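You operate a simulated robot arm through the tools that you are given. There is no shell and no other tool.

The job below is to be done with a simulated robot arm. You get a single attempt, and the scene is never put back.

JOB
Drain the dripper rig's tube, rack its dripper and top up the tank.
Fine: close the blue handle first; the dripper goes in the free hole of the rack; drain by the purple lever; fill to between the tank's red lines by the green handle; all three end closed, nothing runs over; the other drippers stay.

It is judged by the outcome, as a careful person would: the job done as asked, and still so three seconds after it is handed in. It fails if anything else is knocked over, pushed out of place, dropped, spilled or broken.

ROBOT AND FRAMES
A 7-joint arm with a two-finger parallel gripper, fixed in place. Base frame: the origin is at the foot of the arm, x ahead of it, y to its left, z up; the work surface is at about z = 86. Lengths are in cm, angles in degrees, forces in N, time in s.
Its first joint turns from -149.0 to 149.0 degrees. Payload 3.43 kg.
Tool frame: the origin (TCP) lies between the finger pads and is the grasp point; the fingertips stand 3 cm ahead of it; z points along the fingers, y is the line along which they close. The gripper opens to 9.4 cm. The fingers are 2.8 cm wide and 1 cm thick; the gripper's body (5 by 9.6 cm) begins 5.5 cm behind the TCP.
Orientation is that of the tool frame in the base frame, as [roll, pitch, yaw] about the fixed x, y, z axes, in that order (R = Rz(yaw) Ry(pitch) Rx(roll)). With the fingers straight down and closing along the base's y, the tool's x points along the base's -x, its y along +y and its z along -z.

CONTROLS
- The arm moves only by the tool step_arm. Its arguments are lists of equal length, an entry for each row: "turn": the turn, a rotation vector about the base's x, y, z in rad, a list of three; "slide": the shift along the base's x, y, z in cm, a list of three; "jaw": the opening, from 0 (shut) to 1 (fully open). In form: {"turn": [[rx, ry, rz], ...], "slide": [[dx, dy, dz], ...], "jaw": [jaw, ...]}. A call has 1 to 20 rows; each row shifts and turns the commanded pose from where the row before left it. A row lasts 0.2 s, in which the tool goes at most 5 cm and 8.6 degrees; a call with a longer step from one row to the next is refused whole, and so is a gripper value outside its range. Where a pose cannot be reached the arm comes as near as it can. A force on the tool above 40 N (or 10 N above the force at the start of the call, whichever is more), or a blocked arm, ends the call early, and 0.2 s more pass. Each finger travels about 4.5 cm/s and halts on what it meets, pressing with about 42 N; the grip force reading is that of the motor and also rises with nothing between the fingers. The clock runs only during rows and for 0.2 s after the last one: add rows that do not move to give the fingers time. The reply holds the time, the measured pose of the TCP, the force on the tool along the base axes, the opening and the grip force, in the units named above and with some noise, with the torque about the TCP (base axes, N m) and any sound that the robot's microphone picked up.
- Cameras (640 x 400 px; columns grow to the right, rows downward): "scene" is fixed at [22.08, -64.94, 166.56]; the picture's right is [-0.97, 0.24, 0.00], its down [0.21, 0.84, -0.50] and it looks along [-0.12, -0.49, -0.86] (base axes); focal length 293 px, centre (320, 200). "wrist" rides on the gripper at [7.6, 1.4, -10.3] in the tool frame; the picture's right is [-0.18, 0.98, 0.00], its down [-0.75, -0.14, -0.64] and it looks along [-0.63, -0.12, 0.77] (tool axes); focal length 243 px, centre (320, 200). There is no depth. A picture from a camera that has moved, and an enlarged one, comes with that camera's place and axes in the base frame and with its lens.
- capture(camera): a new picture of that camera. The clock stands still meanwhile.
- close_up(camera, box): a new picture of the part [left, top, right, bottom] of that camera's present view, enlarged. The clock stands still meanwhile.
- job_done(): hands the job in; it is judged then, once.

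Places have to be worked out from the pictures, the camera data and where the tool is seen. Open the gripper and draw the arm clear of the work before you hand the job in, unless the task says otherwise.

The tools are called by a JSON object that holds its "fn" and its "kwargs". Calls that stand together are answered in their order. step_arm: Moves the arm, as the interface text tells. Its arguments: {"type":"object","properties":{"turn":{"type":"array"},"slide":{"type":"array"},"jaw":{"type":"array"}},"required":["turn","slide","jaw"]} The other tools are called the same way: capture (camera) takes a picture; close_up (camera, box) takes an enlarged picture of a part of a camera's view; job_done () hands the job in.

At the start:

```text
clock: 0.0
tool_pos: [-0.29, -98.76, 127.53]
ee_rot: [-179.3, 0.0, -180.0]
contact_force: [-0.2, -0.6, -0.7]
ft_torque: [0.0, -0.01, -0.01]
grip_width: 9.36
finger_force: 0.1
```

scene: 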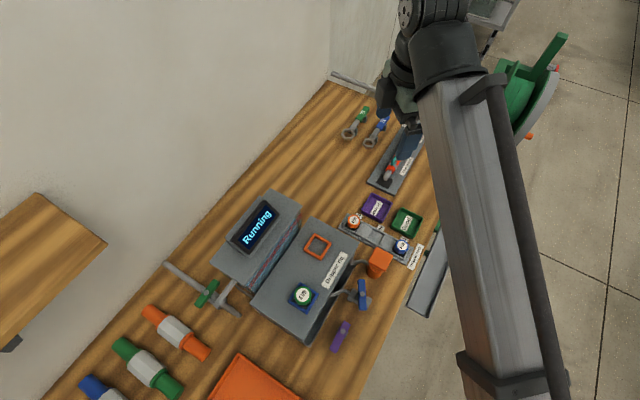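
wrist: 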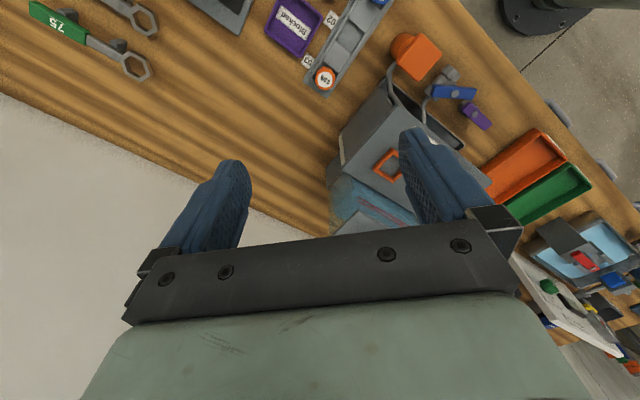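

I'll start by looking closely at the scene from both cameras to find the rig, its handles, the tank and the rack.

{"fn": "close_up", "kwargs": {"camera": "scene", "box": [200, 170, 440, 360]}}

{"fn": "close_up", "kwargs": {"camera": "wrist", "box": [300, 0, 520, 240]}}

{"fn": "close_up", "kwargs": {"camera": "scene", "box": [320, 60, 440, 280]}}

{"fn": "close_up", "kwargs": {"camera": "wrist", "box": [460, 100, 640, 380]}}

```text
2.11 times, centred on (320, 265) of scene
camera zoom: at [22.08, -64.94, 166.56], right [-0.97, 0.24, 0.0], down [0.21, 0.84, -0.5], along [-0.12, -0.49, -0.86], focal length 617 px, centre (320, 63)
```

zoom: 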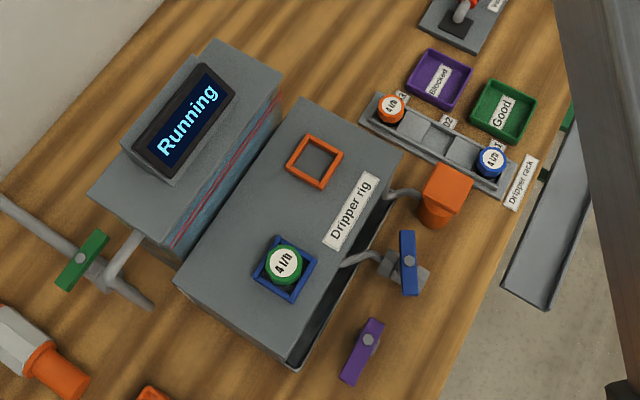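

```text
1.67 times, centred on (410, 120) of wrist
camera zoom: at [-7.97, -97.31, 137.86], right [0.18, 0.98, -0.01], down [0.75, -0.14, 0.64], along [0.63, -0.13, -0.77], focal length 404 px, centre (170, 333)
```

zoom: 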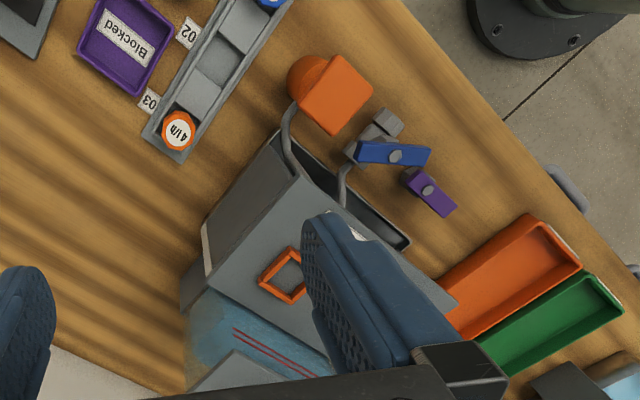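

```text
1.82 times, centred on (380, 170) of scene
camera zoom: at [22.08, -64.94, 166.56], right [-0.97, 0.24, 0.0], down [0.21, 0.84, -0.5], along [-0.12, -0.49, -0.86], focal length 533 px, centre (211, 254)
```

zoom: 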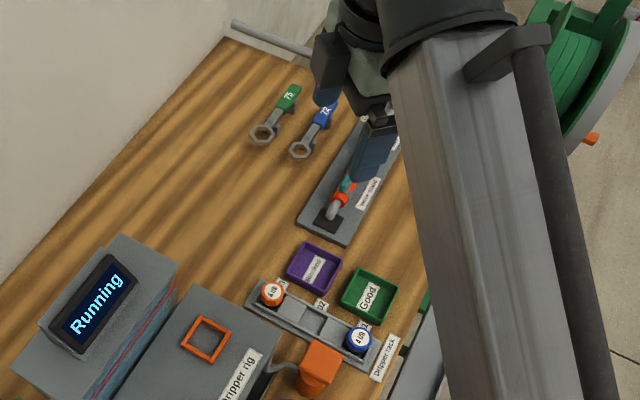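

```text
1.43 times, centred on (550, 240) of wrist
camera zoom: at [-7.97, -97.31, 137.86], right [0.18, 0.98, -0.01], down [0.75, -0.14, 0.64], along [0.63, -0.13, -0.77], focal length 347 px, centre (-9, 143)
```

zoom: 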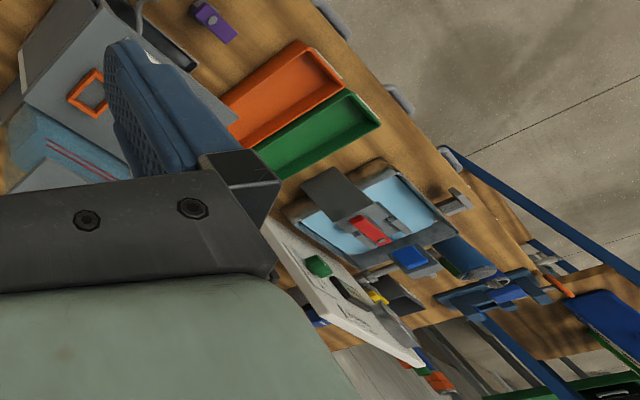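

The rig top seems to be at about z≈101 with the dripper near (22.4,-79.4). The blue handle is near (8.5,-78,94.5) and the purple lever near (15,-71,90). I'll zoom in on the rack, the handles and the tank.

{"fn": "close_up", "kwargs": {"camera": "scene", "box": [330, 185, 430, 275]}}

{"fn": "close_up", "kwargs": {"camera": "scene", "box": [280, 240, 390, 360]}}

{"fn": "close_up", "kwargs": {"camera": "scene", "box": [150, 180, 320, 320]}}

{"fn": "close_up", "kwargs": {"camera": "wrist", "box": [260, 0, 420, 110]}}

```text
4.44 times, centred on (380, 230) of scene
camera zoom: at [22.08, -64.94, 166.56], right [-0.97, 0.24, 0.0], down [0.21, 0.84, -0.5], along [-0.12, -0.49, -0.86], focal length 1302 px, centre (53, 67)
```

zoom: 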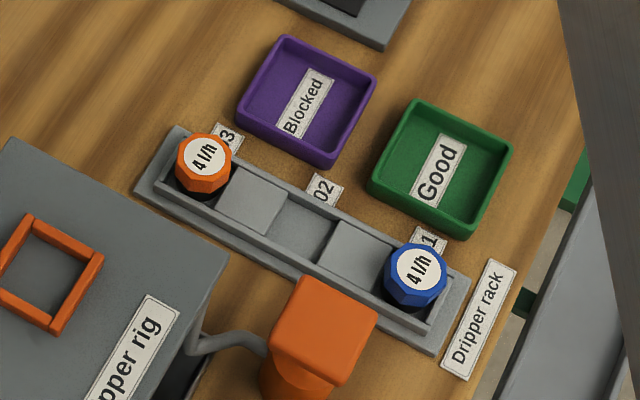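

```text
3.33 times, centred on (335, 300) of scene
camera zoom: at [22.08, -64.94, 166.56], right [-0.97, 0.24, 0.0], down [0.21, 0.84, -0.5], along [-0.12, -0.49, -0.86], focal length 977 px, centre (270, -133)
```

zoom: 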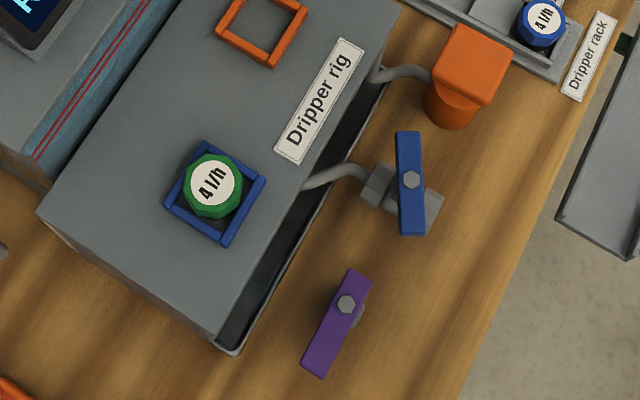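

```text
2.86 times, centred on (235, 250) of scene
camera zoom: at [22.08, -64.94, 166.56], right [-0.97, 0.24, 0.0], down [0.21, 0.84, -0.5], along [-0.12, -0.49, -0.86], focal length 837 px, centre (563, 57)
```

zoom: 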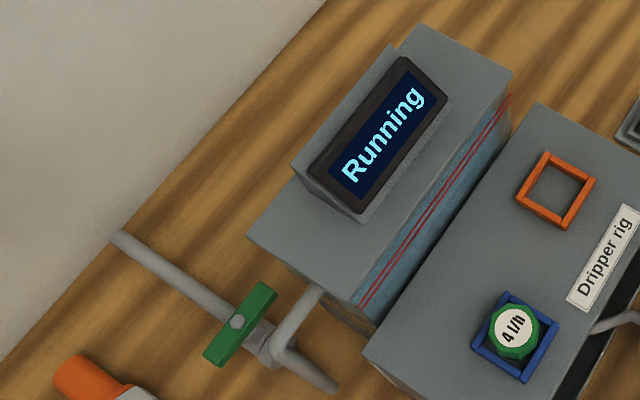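

```text
3.64 times, centred on (340, 55) of wrist
camera zoom: at [-7.97, -97.31, 137.86], right [0.18, 0.98, -0.01], down [0.75, -0.14, 0.64], along [0.63, -0.13, -0.77], focal length 882 px, centre (247, 727)
```

zoom: 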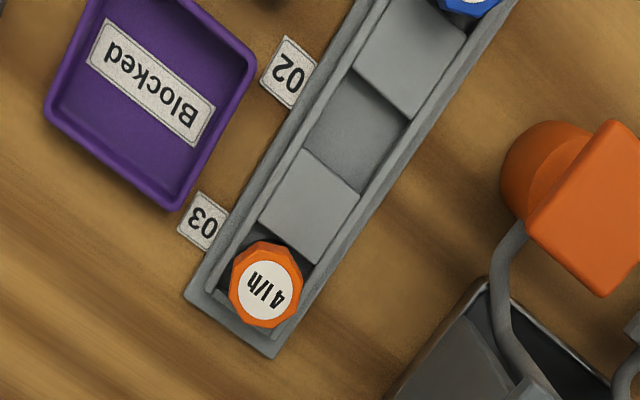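

The rack has three pockets, and the middle one (02) is free between two raised blocks. Next I'll zoom in on the tank face and the valve handles.

{"fn": "close_up", "kwargs": {"camera": "scene", "box": [255, 200, 315, 300]}}

{"fn": "close_up", "kwargs": {"camera": "wrist", "box": [320, 160, 430, 240]}}

{"fn": "close_up", "kwargs": {"camera": "wrist", "box": [380, 20, 500, 140]}}

{"fn": "close_up", "kwargs": {"camera": "scene", "box": [325, 265, 385, 360]}}

```text
4.00 times, centred on (285, 250) of scene
camera zoom: at [22.08, -64.94, 166.56], right [-0.97, 0.24, 0.0], down [0.21, 0.84, -0.5], along [-0.12, -0.49, -0.86], focal length 1172 px, centre (460, 0)
```

zoom: 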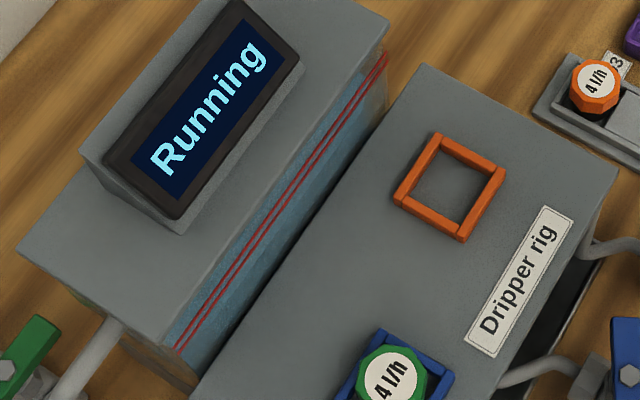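

```text
5.00 times, centred on (375, 200) of wrist
camera zoom: at [-7.97, -97.31, 137.86], right [0.18, 0.98, -0.01], down [0.75, -0.14, 0.64], along [0.63, -0.13, -0.77], focal length 1213 px, centre (45, 200)
```

zoom: 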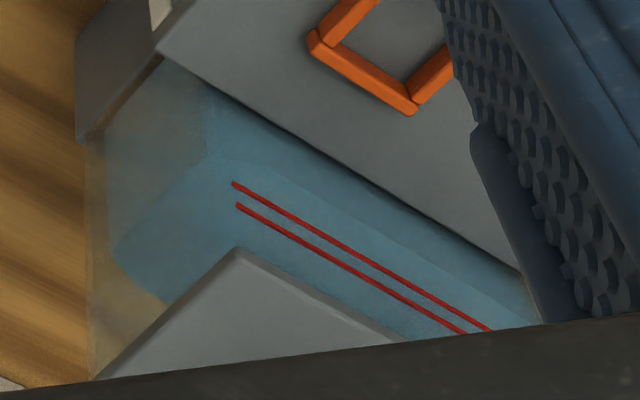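

```text
3.33 times, centred on (440, 80) of wrist
camera zoom: at [-7.97, -97.31, 137.86], right [0.18, 0.98, -0.01], down [0.75, -0.14, 0.64], along [0.63, -0.13, -0.77], focal length 809 px, centre (-80, 600)
```

zoom: 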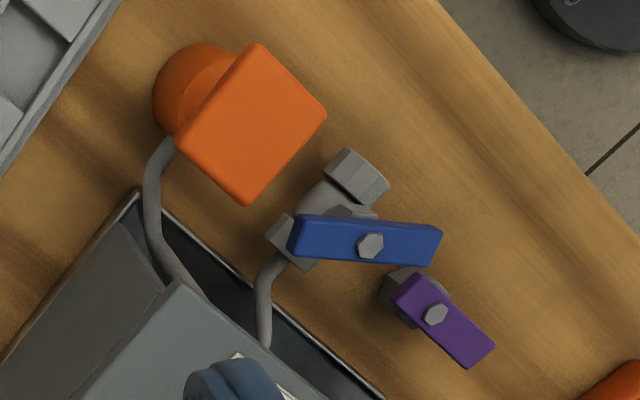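

```text
4.21 times, centred on (355, 312) of scene
camera zoom: at [22.08, -64.94, 166.56], right [-0.97, 0.24, 0.0], down [0.21, 0.84, -0.5], along [-0.12, -0.49, -0.86], focal length 1234 px, centre (173, -274)
```

zoom: 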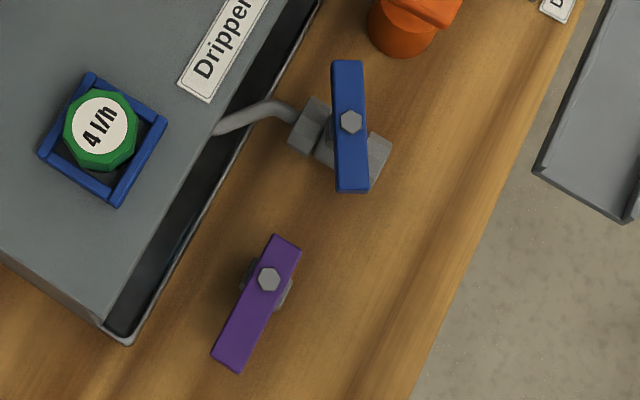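

The handles read consistently. Purple and green look perpendicular to their pipes, so closed, while blue sits about 28° off perpendicular, so it's open. I'll move to a raised viewpoint in front of the rig, with the wrist camera looking toward the tank.

{"fn": "step_arm", "kwargs": {"turn": [[0, 0, -0.11], [0, 0, -0.11], [0, 0, -0.11], [0, 0, -0.11], [0, 0, -0.11], [0, 0, -0.11], [0, 0, -0.11], [0, 0, 0]], "slide": [[0.4, 3.4, 0], [0.4, 3.4, 0], [0.4, 3.4, 0], [0.4, 3.4, 0], [0.4, 3.4, 0], [0.4, 3.4, 0], [0.4, 3.4, 0], [0, 0, 0]], "jaw": [1, 1, 1, 1, 1, 1, 1, 1]}}

{"fn": "capture", "kwargs": {"camera": "wrist"}}

{"fn": "capture", "kwargs": {"camera": "scene"}}

```text
clock: 1.8
tool_pos: [2.29, -78.84, 119.66]
ee_rot: [-178.5, 0.8, 135.8]
contact_force: [-0.2, -0.1, 0.2]
ft_torque: [0.01, 0.01, 0.0]
grip_width: 9.39
finger_force: 0.1
out of reach, approached as far as the arm can: row 1, 2, 3, 4, 5, 6, 7
```

```text
taken
camera wrist: at [-2.16, -72.37, 129.77], right [0.82, 0.58, -0.02], down [0.45, -0.61, 0.66], along [0.36, -0.55, -0.75], focal length 243 px, centre (320, 200)
```

wrist: 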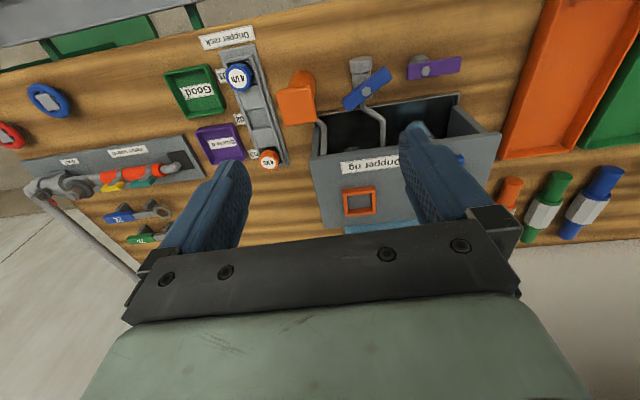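

```text
taken
```

scene: 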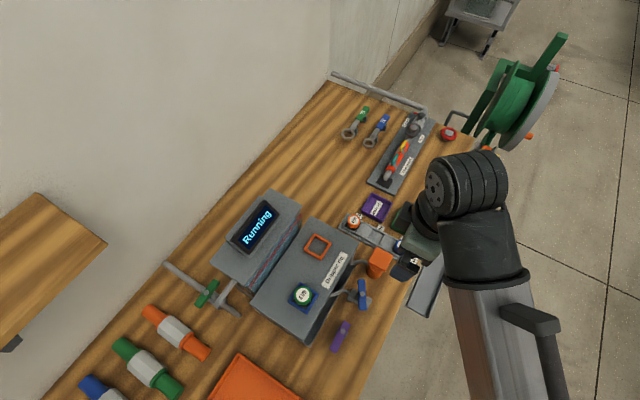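

From here I can see the rig's open basin, the tubes and the handles. I'll zoom in on them.

{"fn": "close_up", "kwargs": {"camera": "wrist", "box": [270, 40, 510, 240]}}

{"fn": "close_up", "kwargs": {"camera": "wrist", "box": [270, 40, 390, 140]}}

{"fn": "close_up", "kwargs": {"camera": "wrist", "box": [330, 40, 480, 150]}}

{"fn": "close_up", "kwargs": {"camera": "scene", "box": [160, 240, 260, 330]}}

```text
2.00 times, centred on (390, 140) of wrist
camera zoom: at [-2.16, -72.37, 129.77], right [0.82, 0.58, -0.02], down [0.45, -0.61, 0.66], along [0.36, -0.55, -0.75], focal length 485 px, centre (180, 320)
```

zoom: 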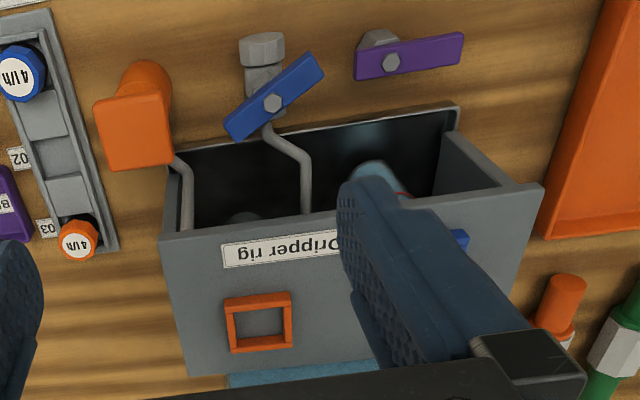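

```text
4.00 times, centred on (330, 90) of wrist
camera zoom: at [-2.16, -72.37, 129.77], right [0.82, 0.58, -0.02], down [0.45, -0.61, 0.66], along [0.36, -0.55, -0.75], focal length 970 px, centre (280, 640)
```

zoom: 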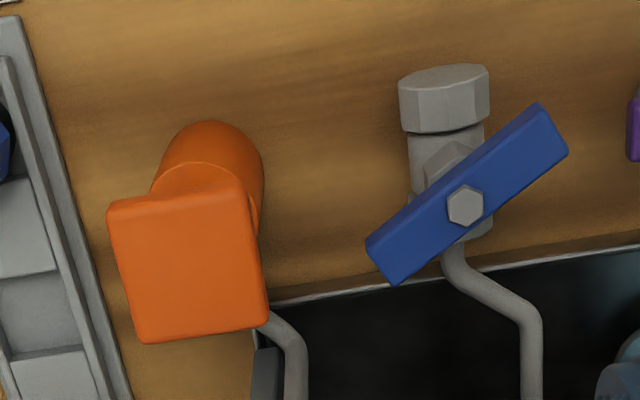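

```text
3.64 times, centred on (405, 95) of wrist
camera zoom: at [-2.16, -72.37, 129.77], right [0.82, 0.58, -0.02], down [0.45, -0.61, 0.66], along [0.36, -0.55, -0.75], focal length 882 px, centre (11, 582)
```

zoom: 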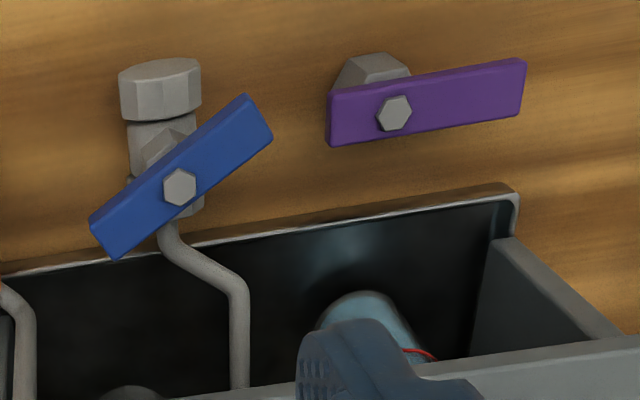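

```text
4.44 times, centred on (210, 285) of scene
camera zoom: at [22.08, -64.94, 166.56], right [-0.97, 0.24, 0.0], down [0.21, 0.84, -0.5], along [-0.12, -0.49, -0.86], focal length 1302 px, centre (809, -178)
```

zoom: 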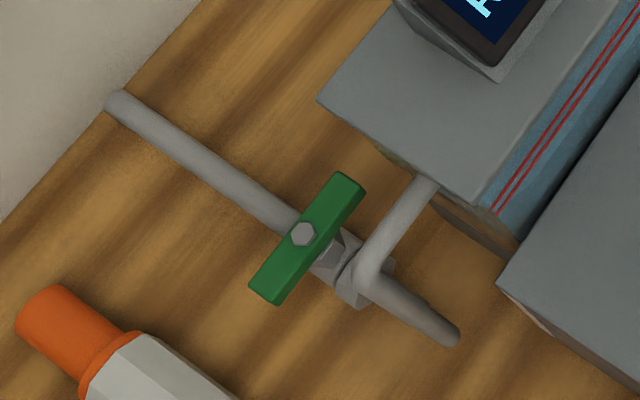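

The rig's deck sits over a basin holding a collection tube. The blue pivot comes out near (8.44,-78.0), top at about 94.5. The purple pivot is near (14.8,-71.5), top at about 90.3. I'll make one small test row to see how the commanded pose behaves after the out-of-reach move.

{"fn": "step_arm", "kwargs": {"turn": [[0, 0, -0.133]], "slide": [[0.77, 0.1, -1.8]], "jaw": [0.5]}}

```text
clock: 2.2
tool_pos: [3.01, -79.01, 117.91]
ee_rot: [-179.3, 0.2, 128.2]
contact_force: [-0.4, -0.3, 0.5]
ft_torque: [0.0, 0.0, -0.01]
grip_width: 5.95
finger_force: 0.1
```

The commanded pose resumes from where the arm actually is. Now I'll move above the blue handle's pivot with the fingers across its bar, keeping about 10 cm of clearance.

{"fn": "step_arm", "kwargs": {"turn": [[0, 0, -0.1334], [0, 0, -0.1334], [0, 0, -0.1334], [0, 0, -0.1334], [0, 0, -0.1334], [0, 0, -0.1334], [0, 0, -0.1334], [0, 0, 0]], "slide": [[0.776, 0.143, -1.7], [0.776, 0.143, -1.7], [0.776, 0.143, -1.7], [0.776, 0.143, -1.7], [0.776, 0.143, -1.7], [0.776, 0.143, -1.7], [0.776, 0.143, -1.7], [0, 0, 0]], "jaw": [0.5, 0.5, 0.5, 0.5, 0.5, 0.5, 0.5, 0.5]}}

{"fn": "capture", "kwargs": {"camera": "wrist"}}

{"fn": "capture", "kwargs": {"camera": "scene"}}

```text
clock: 4.0
tool_pos: [8.58, -77.88, 105.93]
ee_rot: [-179.5, -0.1, 74.8]
contact_force: [-0.1, 0.9, 0.2]
ft_torque: [-0.02, -0.02, -0.01]
grip_width: 4.69
finger_force: 0.1
```

```text
taken
camera wrist: at [11.9, -70.95, 116.23], right [0.9, -0.44, -0.01], down [-0.33, -0.69, 0.64], along [-0.29, -0.57, -0.77], focal length 243 px, centre (320, 200)
```

wrist: 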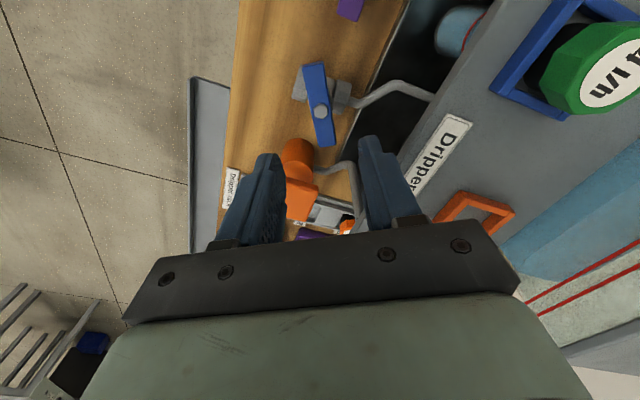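

```text
taken
```

scene: 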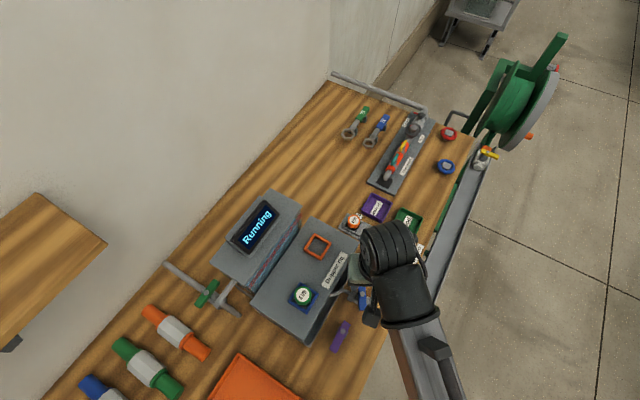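

The blue bolt projects to about (8.42,-78.03), so the alignment looks good. A close-up will confirm the bar angle and show the tube.

{"fn": "close_up", "kwargs": {"camera": "wrist", "box": [260, 40, 400, 180]}}

{"fn": "close_up", "kwargs": {"camera": "wrist", "box": [380, 0, 560, 110]}}

{"fn": "close_up", "kwargs": {"camera": "wrist", "box": [480, 140, 640, 330]}}

```text
2.86 times, centred on (330, 110) of wrist
camera zoom: at [11.9, -70.95, 116.23], right [0.9, -0.44, -0.01], down [-0.33, -0.69, 0.64], along [-0.29, -0.57, -0.77], focal length 693 px, centre (291, 457)
```

zoom: 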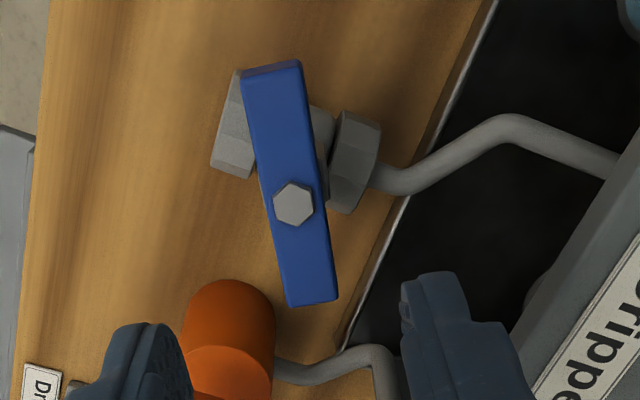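

```text
3.56 times, centred on (470, 55) of wrist
camera zoom: at [11.9, -70.95, 116.23], right [0.9, -0.44, -0.01], down [-0.33, -0.69, 0.64], along [-0.29, -0.57, -0.77], focal length 863 px, centre (-213, 716)
```

zoom: 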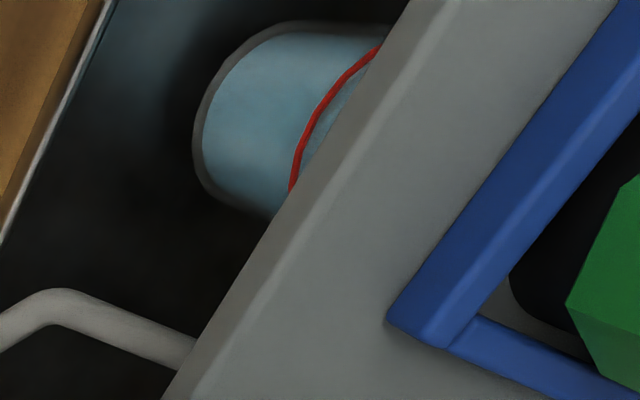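

```text
2.11 times, centred on (560, 235) of wrist
camera zoom: at [11.9, -70.95, 116.23], right [0.9, -0.44, -0.01], down [-0.33, -0.69, 0.64], along [-0.29, -0.57, -0.77], focal length 511 px, centre (-185, 126)
```

zoom: 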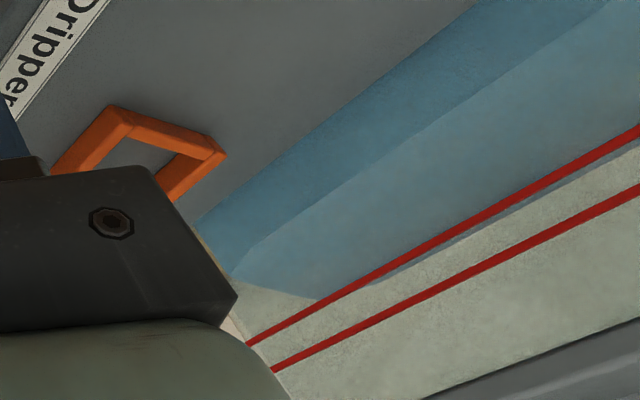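

The bar azimuth is about 74.5° and the pivot is at (8.52,-78.05). The tank waterline sits below the lower red line and the tube has liquid in it. I'll lower straight onto the blue bar with the fingers on either side.

{"fn": "step_arm", "kwargs": {"turn": [[0, 0, 0], [0, 0, 0], [0, 0, 0], [0, 0, 0], [0, 0, 0], [0, 0, 0], [0, 0, 0]], "slide": [[-0.04, -0.1, -2], [-0.03, -0.05, -2], [0, 0, -2], [0, 0, -1.5], [0, 0, -1], [0, 0, -0.8], [0, 0, 0]], "jaw": [0.5, 0.5, 0.5, 0.5, 0.5, 0.5, 0.5]}}

{"fn": "capture", "kwargs": {"camera": "wrist"}}

```text
clock: 5.6
tool_pos: [8.4, -78.11, 96.86]
ee_rot: [-179.3, 0.0, 74.9]
contact_force: [-0.7, -0.7, 0.1]
ft_torque: [0.0, -0.02, -0.02]
grip_width: 4.71
finger_force: 0.2
```

```text
taken
camera wrist: at [11.84, -71.13, 107.0], right [0.9, -0.44, -0.01], down [-0.33, -0.69, 0.64], along [-0.29, -0.58, -0.77], focal length 243 px, centre (320, 200)
```

wrist: 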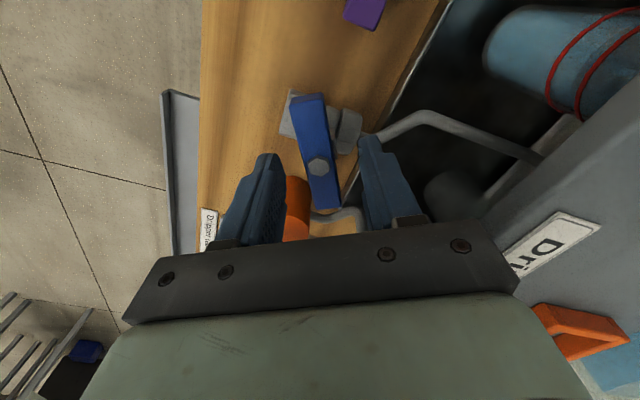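

The bolt is centred between the fingers. I'll go down another 0.6 cm so the pads overlap the bar's sides, then close on it.

{"fn": "step_arm", "kwargs": {"turn": [[0, 0, 0], [0, 0, 0], [0, 0, 0], [0, 0, 0], [0, 0, 0], [0, 0, 0]], "slide": [[0.1, 0.05, -0.4], [0, 0, -0.3], [0, 0, 0], [0, 0, 0], [0, 0, 0], [0, 0, 0]], "jaw": [0.5, 0.5, 0.35, 0.2, 0.1, 0.1]}}

{"fn": "capture", "kwargs": {"camera": "wrist"}}

```text
clock: 7.0
tool_pos: [8.31, -78.06, 96.03]
ee_rot: [-179.4, 0.0, 74.7]
contact_force: [-6.3, 2.2, -2.6]
ft_torque: [-0.18, 0.22, 0.04]
grip_width: 2.2
finger_force: 44.4
```

```text
taken
camera wrist: at [11.85, -71.13, 106.23], right [0.9, -0.44, -0.01], down [-0.33, -0.69, 0.64], along [-0.29, -0.57, -0.77], focal length 243 px, centre (320, 200)
```

wrist: 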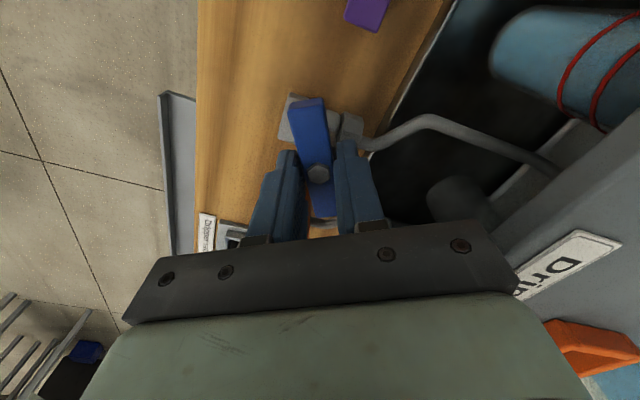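

The bar is gripped at 2.2 cm wide. I'll turn it clockwise toward perpendicular to its pipe in small steps and watch the torque for a stop.

{"fn": "step_arm", "kwargs": {"turn": [[0, 0, -0.08], [0, 0, -0.08], [0, 0, 0]], "slide": [[0, 0, 0], [0, 0, 0], [0, 0, 0]], "jaw": [0.1, 0.1, 0.1]}}

{"fn": "close_up", "kwargs": {"camera": "wrist", "box": [240, 60, 400, 240]}}

```text
clock: 7.8
tool_pos: [8.56, -77.98, 96.01]
ee_rot: [-179.3, -0.1, 65.5]
contact_force: [-13.7, 14.0, -11.1]
ft_torque: [-0.79, 0.79, 0.06]
grip_width: 2.21
finger_force: 45.1
```

```text
2.22 times, centred on (320, 150) of wrist
camera zoom: at [12.89, -71.79, 106.24], right [0.82, -0.57, -0.01], down [-0.43, -0.63, 0.64], along [-0.38, -0.52, -0.77], focal length 539 px, centre (320, 311)
```

zoom: 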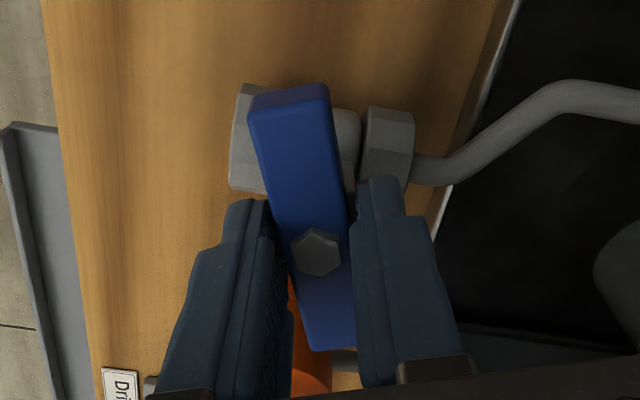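

The bar follows the gripper, now at about 65°, with moderate side force. I'll continue in small steps.

{"fn": "step_arm", "kwargs": {"turn": [[0, 0, -0.07], [0, 0, -0.07], [0, 0, 0]], "slide": [[-0.1, 0.05, 0.05], [0, 0, 0.05], [0, 0, 0]], "jaw": [0.1, 0.1, 0.1]}}

{"fn": "close_up", "kwargs": {"camera": "wrist", "box": [240, 60, 400, 240]}}

```text
clock: 8.8
tool_pos: [8.28, -77.99, 95.97]
ee_rot: [-179.3, 0.0, 57.5]
contact_force: [-4.1, -3.7, -1.9]
ft_torque: [0.62, -0.48, 0.02]
grip_width: 2.21
finger_force: 44.6
stopped in row 3: the force on the tool passed its limit at 41 N (the readings are from after the stop); the commanded pose is now the measured one
```

```text
2.22 times, centred on (320, 150) of wrist
camera zoom: at [13.68, -72.47, 106.24], right [0.73, -0.68, -0.01], down [-0.52, -0.56, 0.64], along [-0.45, -0.46, -0.77], focal length 539 px, centre (320, 311)
```

zoom: 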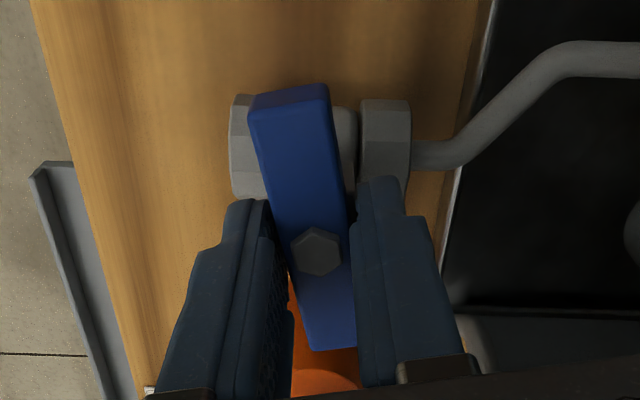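

The force limit tripped around yaw 57°, and the reading has since relaxed. I'll try a smaller step to see whether this is a stop or just lateral misalignment.

{"fn": "step_arm", "kwargs": {"turn": [[0, 0, -0.04], [0, 0, 0]], "slide": [[0, 0, 0], [0, 0, 0]], "jaw": [0.1, 0.1]}}

```text
clock: 9.4
tool_pos: [8.39, -78.06, 95.95]
ee_rot: [-179.3, -0.1, 55.2]
contact_force: [-8.6, -5.9, -3.9]
ft_torque: [0.74, -0.51, -0.03]
grip_width: 2.18
finger_force: 45.2
```

The handle still turns freely with no torque about z. I'll continue toward perpendicular.

{"fn": "step_arm", "kwargs": {"turn": [[0, 0, -0.05], [0, 0, -0.05], [0, 0, 0]], "slide": [[-0.1, 0, 0], [0, 0, 0], [0, 0, 0]], "jaw": [0.1, 0.1, 0.1]}}

{"fn": "close_up", "kwargs": {"camera": "wrist", "box": [240, 60, 400, 240]}}

```text
clock: 10.2
tool_pos: [8.15, -78.04, 95.95]
ee_rot: [-179.4, 0.0, 49.4]
contact_force: [-3.1, -2.7, -16.1]
ft_torque: [-1.15, 0.77, 0.02]
grip_width: 2.18
finger_force: 44.5
```

```text
2.22 times, centred on (320, 150) of wrist
camera zoom: at [14.38, -73.26, 106.24], right [0.63, -0.78, -0.01], down [-0.59, -0.49, 0.64], along [-0.51, -0.4, -0.77], focal length 539 px, centre (320, 311)
```

zoom: 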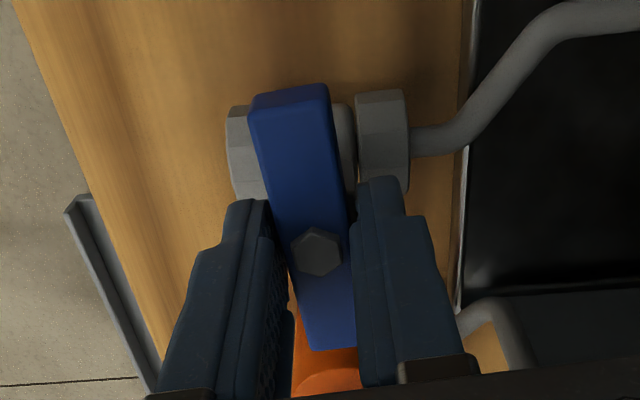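

Yaw is 49.4° with no z-torque. I'll turn a little further to find the closed stop.

{"fn": "step_arm", "kwargs": {"turn": [[0, 0, -0.05], [0, 0, -0.02], [0, 0, 0]], "slide": [[0, 0, 0], [0, 0, 0], [0, 0, 0]], "jaw": [0.1, 0.1, 0.1]}}

{"fn": "close_up", "kwargs": {"camera": "wrist", "box": [240, 60, 400, 240]}}

```text
clock: 11.0
tool_pos: [8.28, -77.98, 95.96]
ee_rot: [-179.3, -0.2, 45.4]
contact_force: [-3.4, 2.6, -19.0]
ft_torque: [-0.58, 0.54, 0.01]
grip_width: 2.19
finger_force: 45.1
```

```text
2.22 times, centred on (320, 150) of wrist
camera zoom: at [14.68, -73.71, 106.25], right [0.57, -0.82, -0.01], down [-0.62, -0.45, 0.64], along [-0.53, -0.36, -0.77], focal length 539 px, centre (320, 311)
```

zoom: 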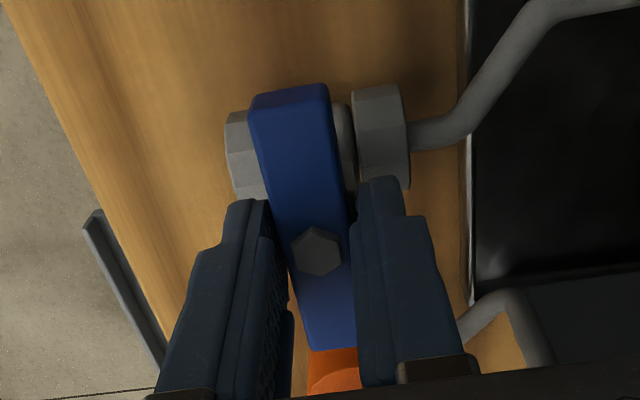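

The bar is now parallel to the rig edge (about 45.2°), so it's perpendicular to its pipe. One more small turn will tell me whether the stop has been reached.

{"fn": "step_arm", "kwargs": {"turn": [[0, 0, -0.05], [0, 0, 0]], "slide": [[0, 0, 0], [0, 0, 0]], "jaw": [0.1, 0.1]}}

{"fn": "capture", "kwargs": {"camera": "wrist"}}

```text
clock: 11.6
tool_pos: [8.36, -78.14, 96.0]
ee_rot: [-179.3, -0.2, 42.7]
contact_force: [-5.7, 0.7, -12.6]
ft_torque: [0.37, -0.21, 0.92]
grip_width: 2.19
finger_force: 44.7
```

```text
taken
camera wrist: at [14.87, -74.0, 106.26], right [0.53, -0.85, -0.01], down [-0.65, -0.41, 0.64], along [-0.55, -0.33, -0.77], focal length 243 px, centre (320, 200)
```

wrist: 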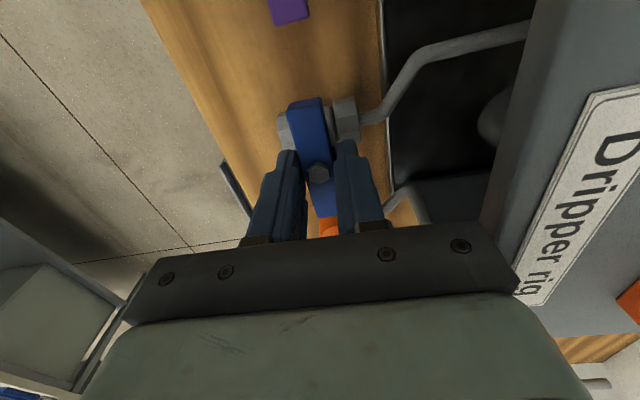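

The z-torque jumped to 0.92 N·m, so the blue valve is against its closed stop. I'll open the fingers and back straight up.

{"fn": "step_arm", "kwargs": {"turn": [[0, 0, 0], [0, 0, 0], [0, 0, 0], [0, 0, 0], [0, 0, 0], [0, 0, 0], [0, 0, 0]], "slide": [[0, 0, 0], [0, 0, 0], [0, 0, 0], [0, 0, 1], [0, 0, 2], [0, 0, 3], [0, 0, 2]], "jaw": [0.25, 0.5, 0.5, 0.5, 0.5, 0.5, 0.5]}}

{"fn": "capture", "kwargs": {"camera": "wrist"}}

{"fn": "close_up", "kwargs": {"camera": "scene", "box": [200, 170, 440, 360]}}

```text
clock: 13.2
tool_pos: [8.21, -78.08, 104.1]
ee_rot: [-179.3, -0.1, 42.7]
contact_force: [0.0, -0.7, 0.4]
ft_torque: [0.03, -0.01, 0.01]
grip_width: 4.71
finger_force: 0.1
```

```text
taken
camera wrist: at [14.78, -74.0, 114.38], right [0.53, -0.85, -0.01], down [-0.65, -0.41, 0.64], along [-0.55, -0.33, -0.77], focal length 243 px, centre (320, 200)
```

wrist: 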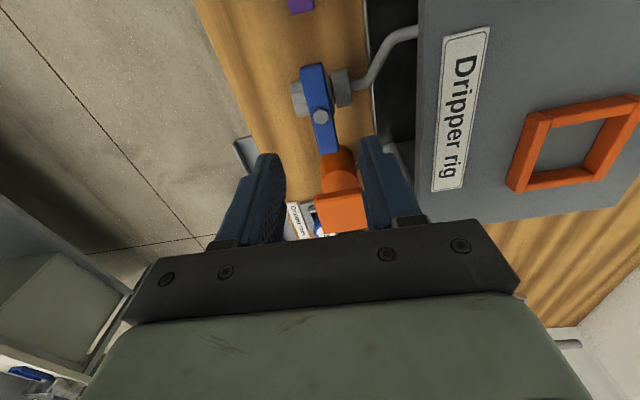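

```text
2.11 times, centred on (320, 265) of scene
camera zoom: at [22.08, -64.94, 166.56], right [-0.97, 0.24, 0.0], down [0.21, 0.84, -0.5], along [-0.12, -0.49, -0.86], focal length 617 px, centre (320, 63)
```

zoom: 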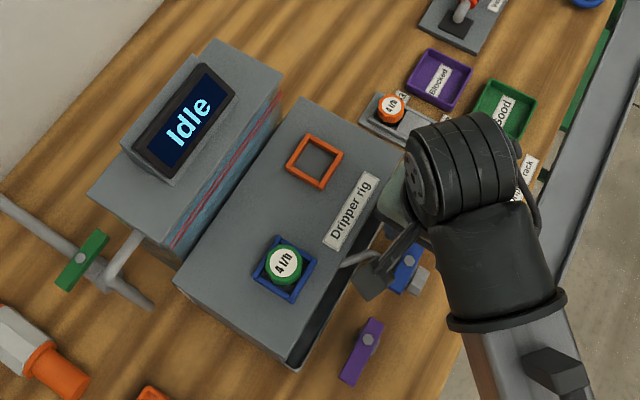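

The display now reads "Idle", which confirms the blue valve is closed. Next I'll move over the purple lever's bolt at about (14.8,-71.5) and look.

{"fn": "step_arm", "kwargs": {"turn": [[0, 0, 0.011], [0, 0, 0.011], [0, 0, 0.011], [0, 0, 0.011], [0, 0, 0]], "slide": [[1.65, 1.63, -0.5], [1.65, 1.63, -0.5], [1.65, 1.63, -0.5], [1.65, 1.63, -0.5], [0, 0, 0]], "jaw": [0.5, 0.5, 0.5, 0.5, 0.5]}}

{"fn": "capture", "kwargs": {"camera": "wrist"}}

{"fn": "close_up", "kwargs": {"camera": "wrist", "box": [260, 40, 400, 180]}}

{"fn": "close_up", "kwargs": {"camera": "scene", "box": [280, 240, 390, 360]}}

```text
clock: 14.4
tool_pos: [15.03, -71.58, 101.92]
ee_rot: [-179.4, -0.2, 45.1]
contact_force: [0.1, -1.1, -0.7]
ft_torque: [0.02, 0.0, -0.03]
grip_width: 4.69
finger_force: 0.0
```

```text
taken
camera wrist: at [21.39, -67.26, 112.15], right [0.57, -0.82, -0.01], down [-0.63, -0.44, 0.64], along [-0.53, -0.36, -0.77], focal length 243 px, centre (320, 200)
```

wrist: 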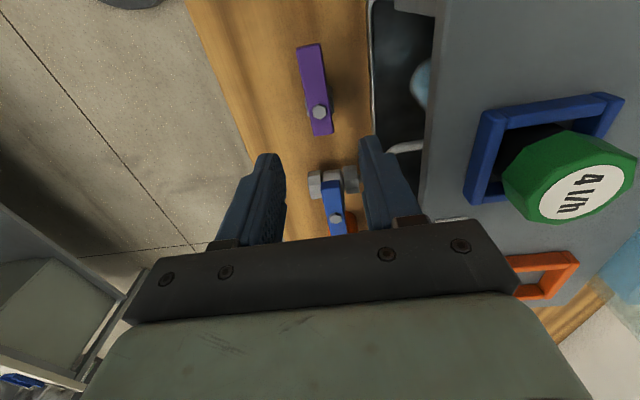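

```text
2.86 times, centred on (330, 110) of wrist
camera zoom: at [21.39, -67.26, 112.15], right [0.57, -0.82, -0.01], down [-0.63, -0.44, 0.64], along [-0.53, -0.36, -0.77], focal length 693 px, centre (291, 457)
```

zoom: 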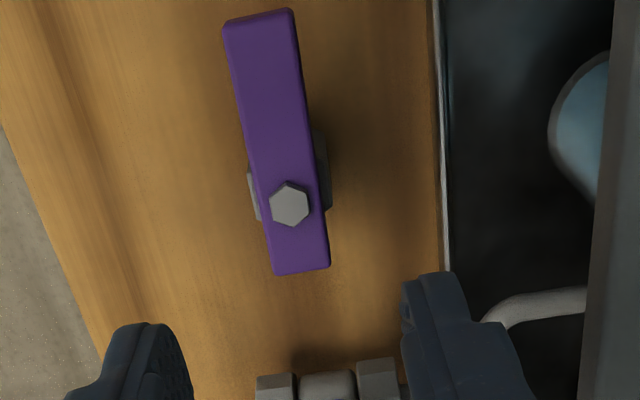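

```text
3.33 times, centred on (335, 300) of scene
camera zoom: at [22.08, -64.94, 166.56], right [-0.97, 0.24, 0.0], down [0.21, 0.84, -0.5], along [-0.12, -0.49, -0.86], focal length 977 px, centre (270, -133)
```

zoom: 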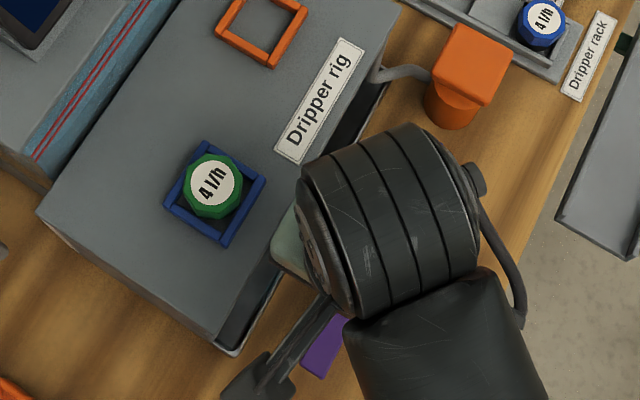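

The purple bolt is confirmed at (14.84,-71.67), with the bar at about 44–45°. I'll lower onto it to z≈92.3 and check.

{"fn": "step_arm", "kwargs": {"turn": [[0, 0, 0], [0, 0, 0], [0, 0, 0], [0, 0, 0], [0, 0, 0], [0, 0, 0], [0, 0, 0]], "slide": [[-0.12, -0.05, -2], [0, 0, -2], [0, 0, -2], [0, 0, -1.5], [0, 0, -1], [0, 0, -0.7], [0, 0, 0]], "jaw": [0.5, 0.5, 0.5, 0.5, 0.5, 0.5, 0.5]}}

{"fn": "capture", "kwargs": {"camera": "wrist"}}

{"fn": "close_up", "kwargs": {"camera": "wrist", "box": [380, 0, 560, 110]}}

```text
clock: 16.0
tool_pos: [14.7, -71.53, 92.79]
ee_rot: [-179.4, -0.1, 45.1]
contact_force: [0.0, 0.3, -0.1]
ft_torque: [-0.01, -0.03, -0.01]
grip_width: 4.72
finger_force: 0.1
```

```text
taken
camera wrist: at [21.2, -67.26, 103.06], right [0.57, -0.82, -0.01], down [-0.63, -0.44, 0.64], along [-0.53, -0.36, -0.77], focal length 243 px, centre (320, 200)
```

wrist: 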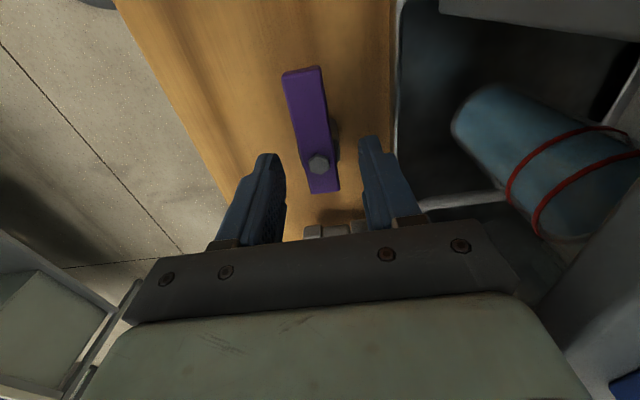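

```text
3.56 times, centred on (470, 55) of wrist
camera zoom: at [21.2, -67.26, 103.06], right [0.57, -0.82, -0.01], down [-0.63, -0.44, 0.64], along [-0.53, -0.36, -0.77], focal length 863 px, centre (-213, 716)
```

zoom: 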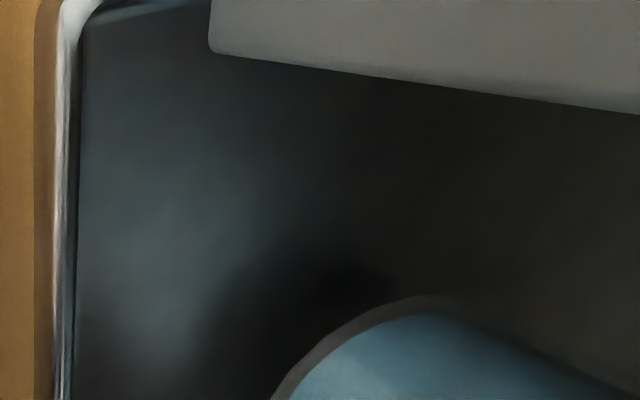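

The tube shows clearly from here, with two red rings. I'll zoom in to record its present level before draining.

{"fn": "close_up", "kwargs": {"camera": "wrist", "box": [430, 60, 640, 270]}}

{"fn": "close_up", "kwargs": {"camera": "wrist", "box": [260, 60, 400, 220]}}

```text
1.90 times, centred on (535, 165) of wrist
camera zoom: at [21.2, -67.26, 103.06], right [0.57, -0.82, -0.01], down [-0.63, -0.44, 0.64], along [-0.53, -0.36, -0.77], focal length 462 px, centre (-90, 267)
```

zoom: 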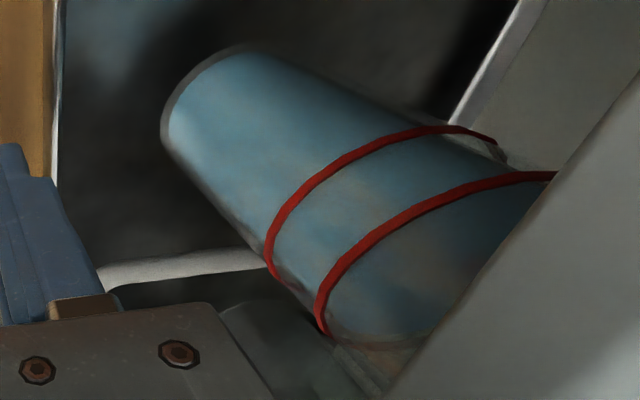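

```text
2.50 times, centred on (330, 140) of wrist
camera zoom: at [21.2, -67.26, 103.06], right [0.57, -0.82, -0.01], down [-0.63, -0.44, 0.64], along [-0.53, -0.36, -0.77], focal length 606 px, centre (295, 350)
```

zoom: 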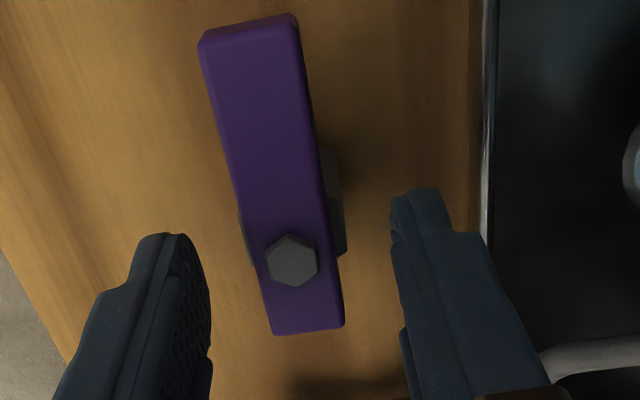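

The tube is full to about its red rings. I'll lower another 0.9 cm and grip the purple bar at its pivot.

{"fn": "step_arm", "kwargs": {"turn": [[0, 0, 0], [0, 0, 0], [0, 0, 0], [0, 0, 0], [0, 0, 0], [0, 0, 0], [0, 0, 0]], "slide": [[0, 0, -0.5], [0, 0, -0.4], [0, 0, 0], [0, 0, 0], [0, 0, 0], [0, 0, 0], [0, 0, 0]], "jaw": [0.5, 0.5, 0.35, 0.2, 0.1, 0.1, 0.1]}}

{"fn": "capture", "kwargs": {"camera": "wrist"}}

```text
clock: 17.6
tool_pos: [14.81, -71.54, 91.93]
ee_rot: [-179.3, -0.1, 45.1]
contact_force: [-7.7, 5.1, -0.8]
ft_torque: [-0.05, 0.22, 0.01]
grip_width: 2.57
finger_force: 45.1
```

```text
taken
camera wrist: at [21.16, -67.28, 102.11], right [0.57, -0.82, -0.01], down [-0.63, -0.44, 0.64], along [-0.53, -0.36, -0.77], focal length 243 px, centre (320, 200)
```

wrist: 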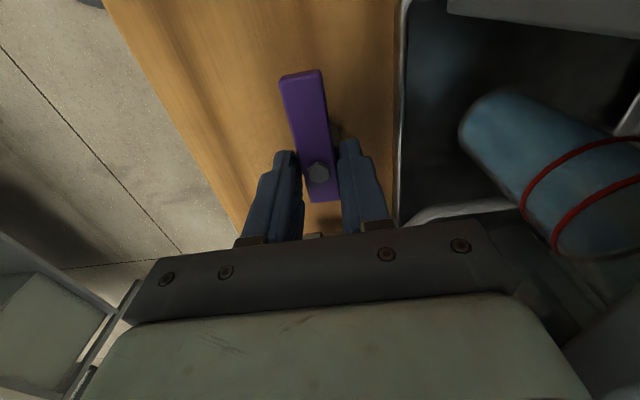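

The width of 2.57 cm is more than the 2.2 cm I'd expect, so the tips are probably on the fixed valve body below the bar. I'll reopen, rise 0.45 cm and grip again.

{"fn": "step_arm", "kwargs": {"turn": [[0, 0, 0], [0, 0, 0], [0, 0, 0], [0, 0, 0], [0, 0, 0], [0, 0, 0], [0, 0, 0]], "slide": [[0, 0, 0], [0, 0, 0], [0, 0, 0.45], [0, 0, 0], [0, 0, 0], [0, 0, 0], [0, 0, 0]], "jaw": [0.3, 0.4, 0.4, 0.2, 0.1, 0.1, 0.1]}}

{"fn": "close_up", "kwargs": {"camera": "wrist", "box": [250, 50, 410, 250]}}

```text
clock: 19.2
tool_pos: [14.82, -71.66, 92.37]
ee_rot: [-179.3, -0.1, 45.1]
contact_force: [-5.7, 4.8, -5.1]
ft_torque: [0.22, 0.17, 0.0]
grip_width: 2.55
finger_force: 44.8
```

```text
2.00 times, centred on (330, 150) of wrist
camera zoom: at [21.14, -67.3, 102.56], right [0.57, -0.82, -0.01], down [-0.63, -0.44, 0.64], along [-0.53, -0.36, -0.77], focal length 485 px, centre (300, 300)
```

zoom: 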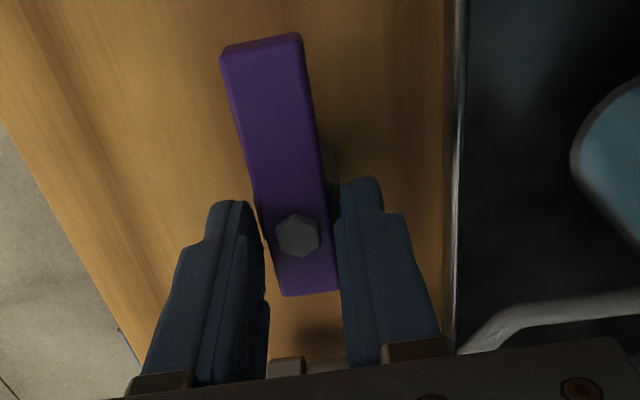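

It's still 2.55 cm, so the body is still in the way at the pivot. I'll open, slide about 3 cm along the bar to its long arm, where only bench lies beneath, and grip there.

{"fn": "step_arm", "kwargs": {"turn": [[0, 0, 0], [0, 0, 0], [0, 0, 0], [0, 0, 0], [0, 0, -0.008], [0, 0, 0], [0, 0, 0], [0, 0, 0], [0, 0, 0], [0, 0, 0]], "slide": [[0, 0, 0], [0, 0, 0], [0, 0, 0.3], [1.07, 1.05, 0], [1.07, 1.05, 0], [0, 0, -0.6], [0, 0, 0], [0, 0, 0], [0, 0, 0], [0, 0, 0]], "jaw": [0.3, 0.45, 0.45, 0.45, 0.45, 0.45, 0.3, 0.15, 0.1, 0.1]}}

{"fn": "close_up", "kwargs": {"camera": "wrist", "box": [250, 50, 410, 250]}}

```text
clock: 21.4
tool_pos: [16.87, -69.54, 92.06]
ee_rot: [-179.3, -0.1, 44.7]
contact_force: [-0.9, 2.7, -0.7]
ft_torque: [-0.34, -0.14, 0.24]
grip_width: 1.97
finger_force: 45.1
```

```text
2.00 times, centred on (330, 150) of wrist
camera zoom: at [23.29, -65.22, 102.34], right [0.56, -0.83, -0.01], down [-0.63, -0.44, 0.64], along [-0.54, -0.35, -0.77], focal length 485 px, centre (300, 300)
```

zoom: 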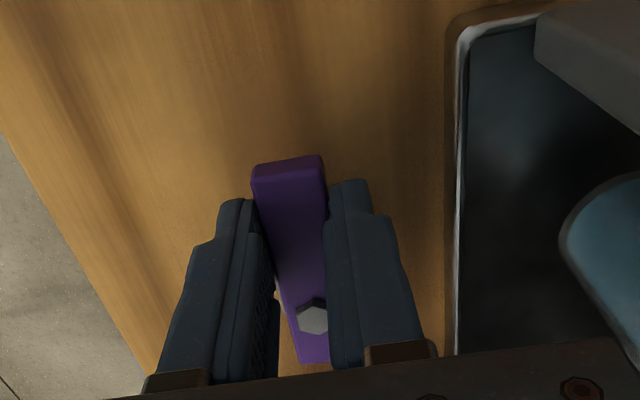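

Width is 1.97 cm, so the bar itself is gripped now. I'll test a small counter-clockwise arc about the pivot, away from the rig.

{"fn": "step_arm", "kwargs": {"turn": [[0, 0, 0.1], [0, 0, 0.1], [0, 0, 0]], "slide": [[-0.219, 0.201, 0], [-0.238, 0.177, 0], [0, 0, 0]], "jaw": [0.1, 0.1, 0.1]}}

{"fn": "close_up", "kwargs": {"camera": "wrist", "box": [250, 50, 410, 250]}}

```text
clock: 22.2
tool_pos: [16.38, -69.04, 92.03]
ee_rot: [-179.3, -0.1, 56.3]
contact_force: [1.3, 0.0, -2.1]
ft_torque: [-0.05, -0.57, -0.03]
grip_width: 1.99
finger_force: 44.9
```

```text
2.00 times, centred on (330, 150) of wrist
camera zoom: at [21.88, -63.64, 102.34], right [0.71, -0.7, -0.01], down [-0.53, -0.55, 0.64], along [-0.46, -0.45, -0.77], focal length 485 px, centre (300, 300)
```

zoom: 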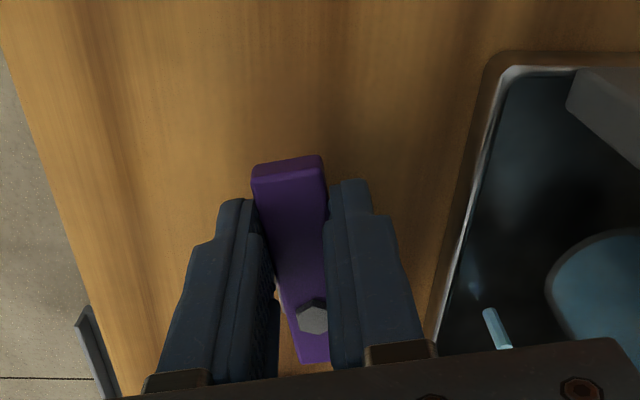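

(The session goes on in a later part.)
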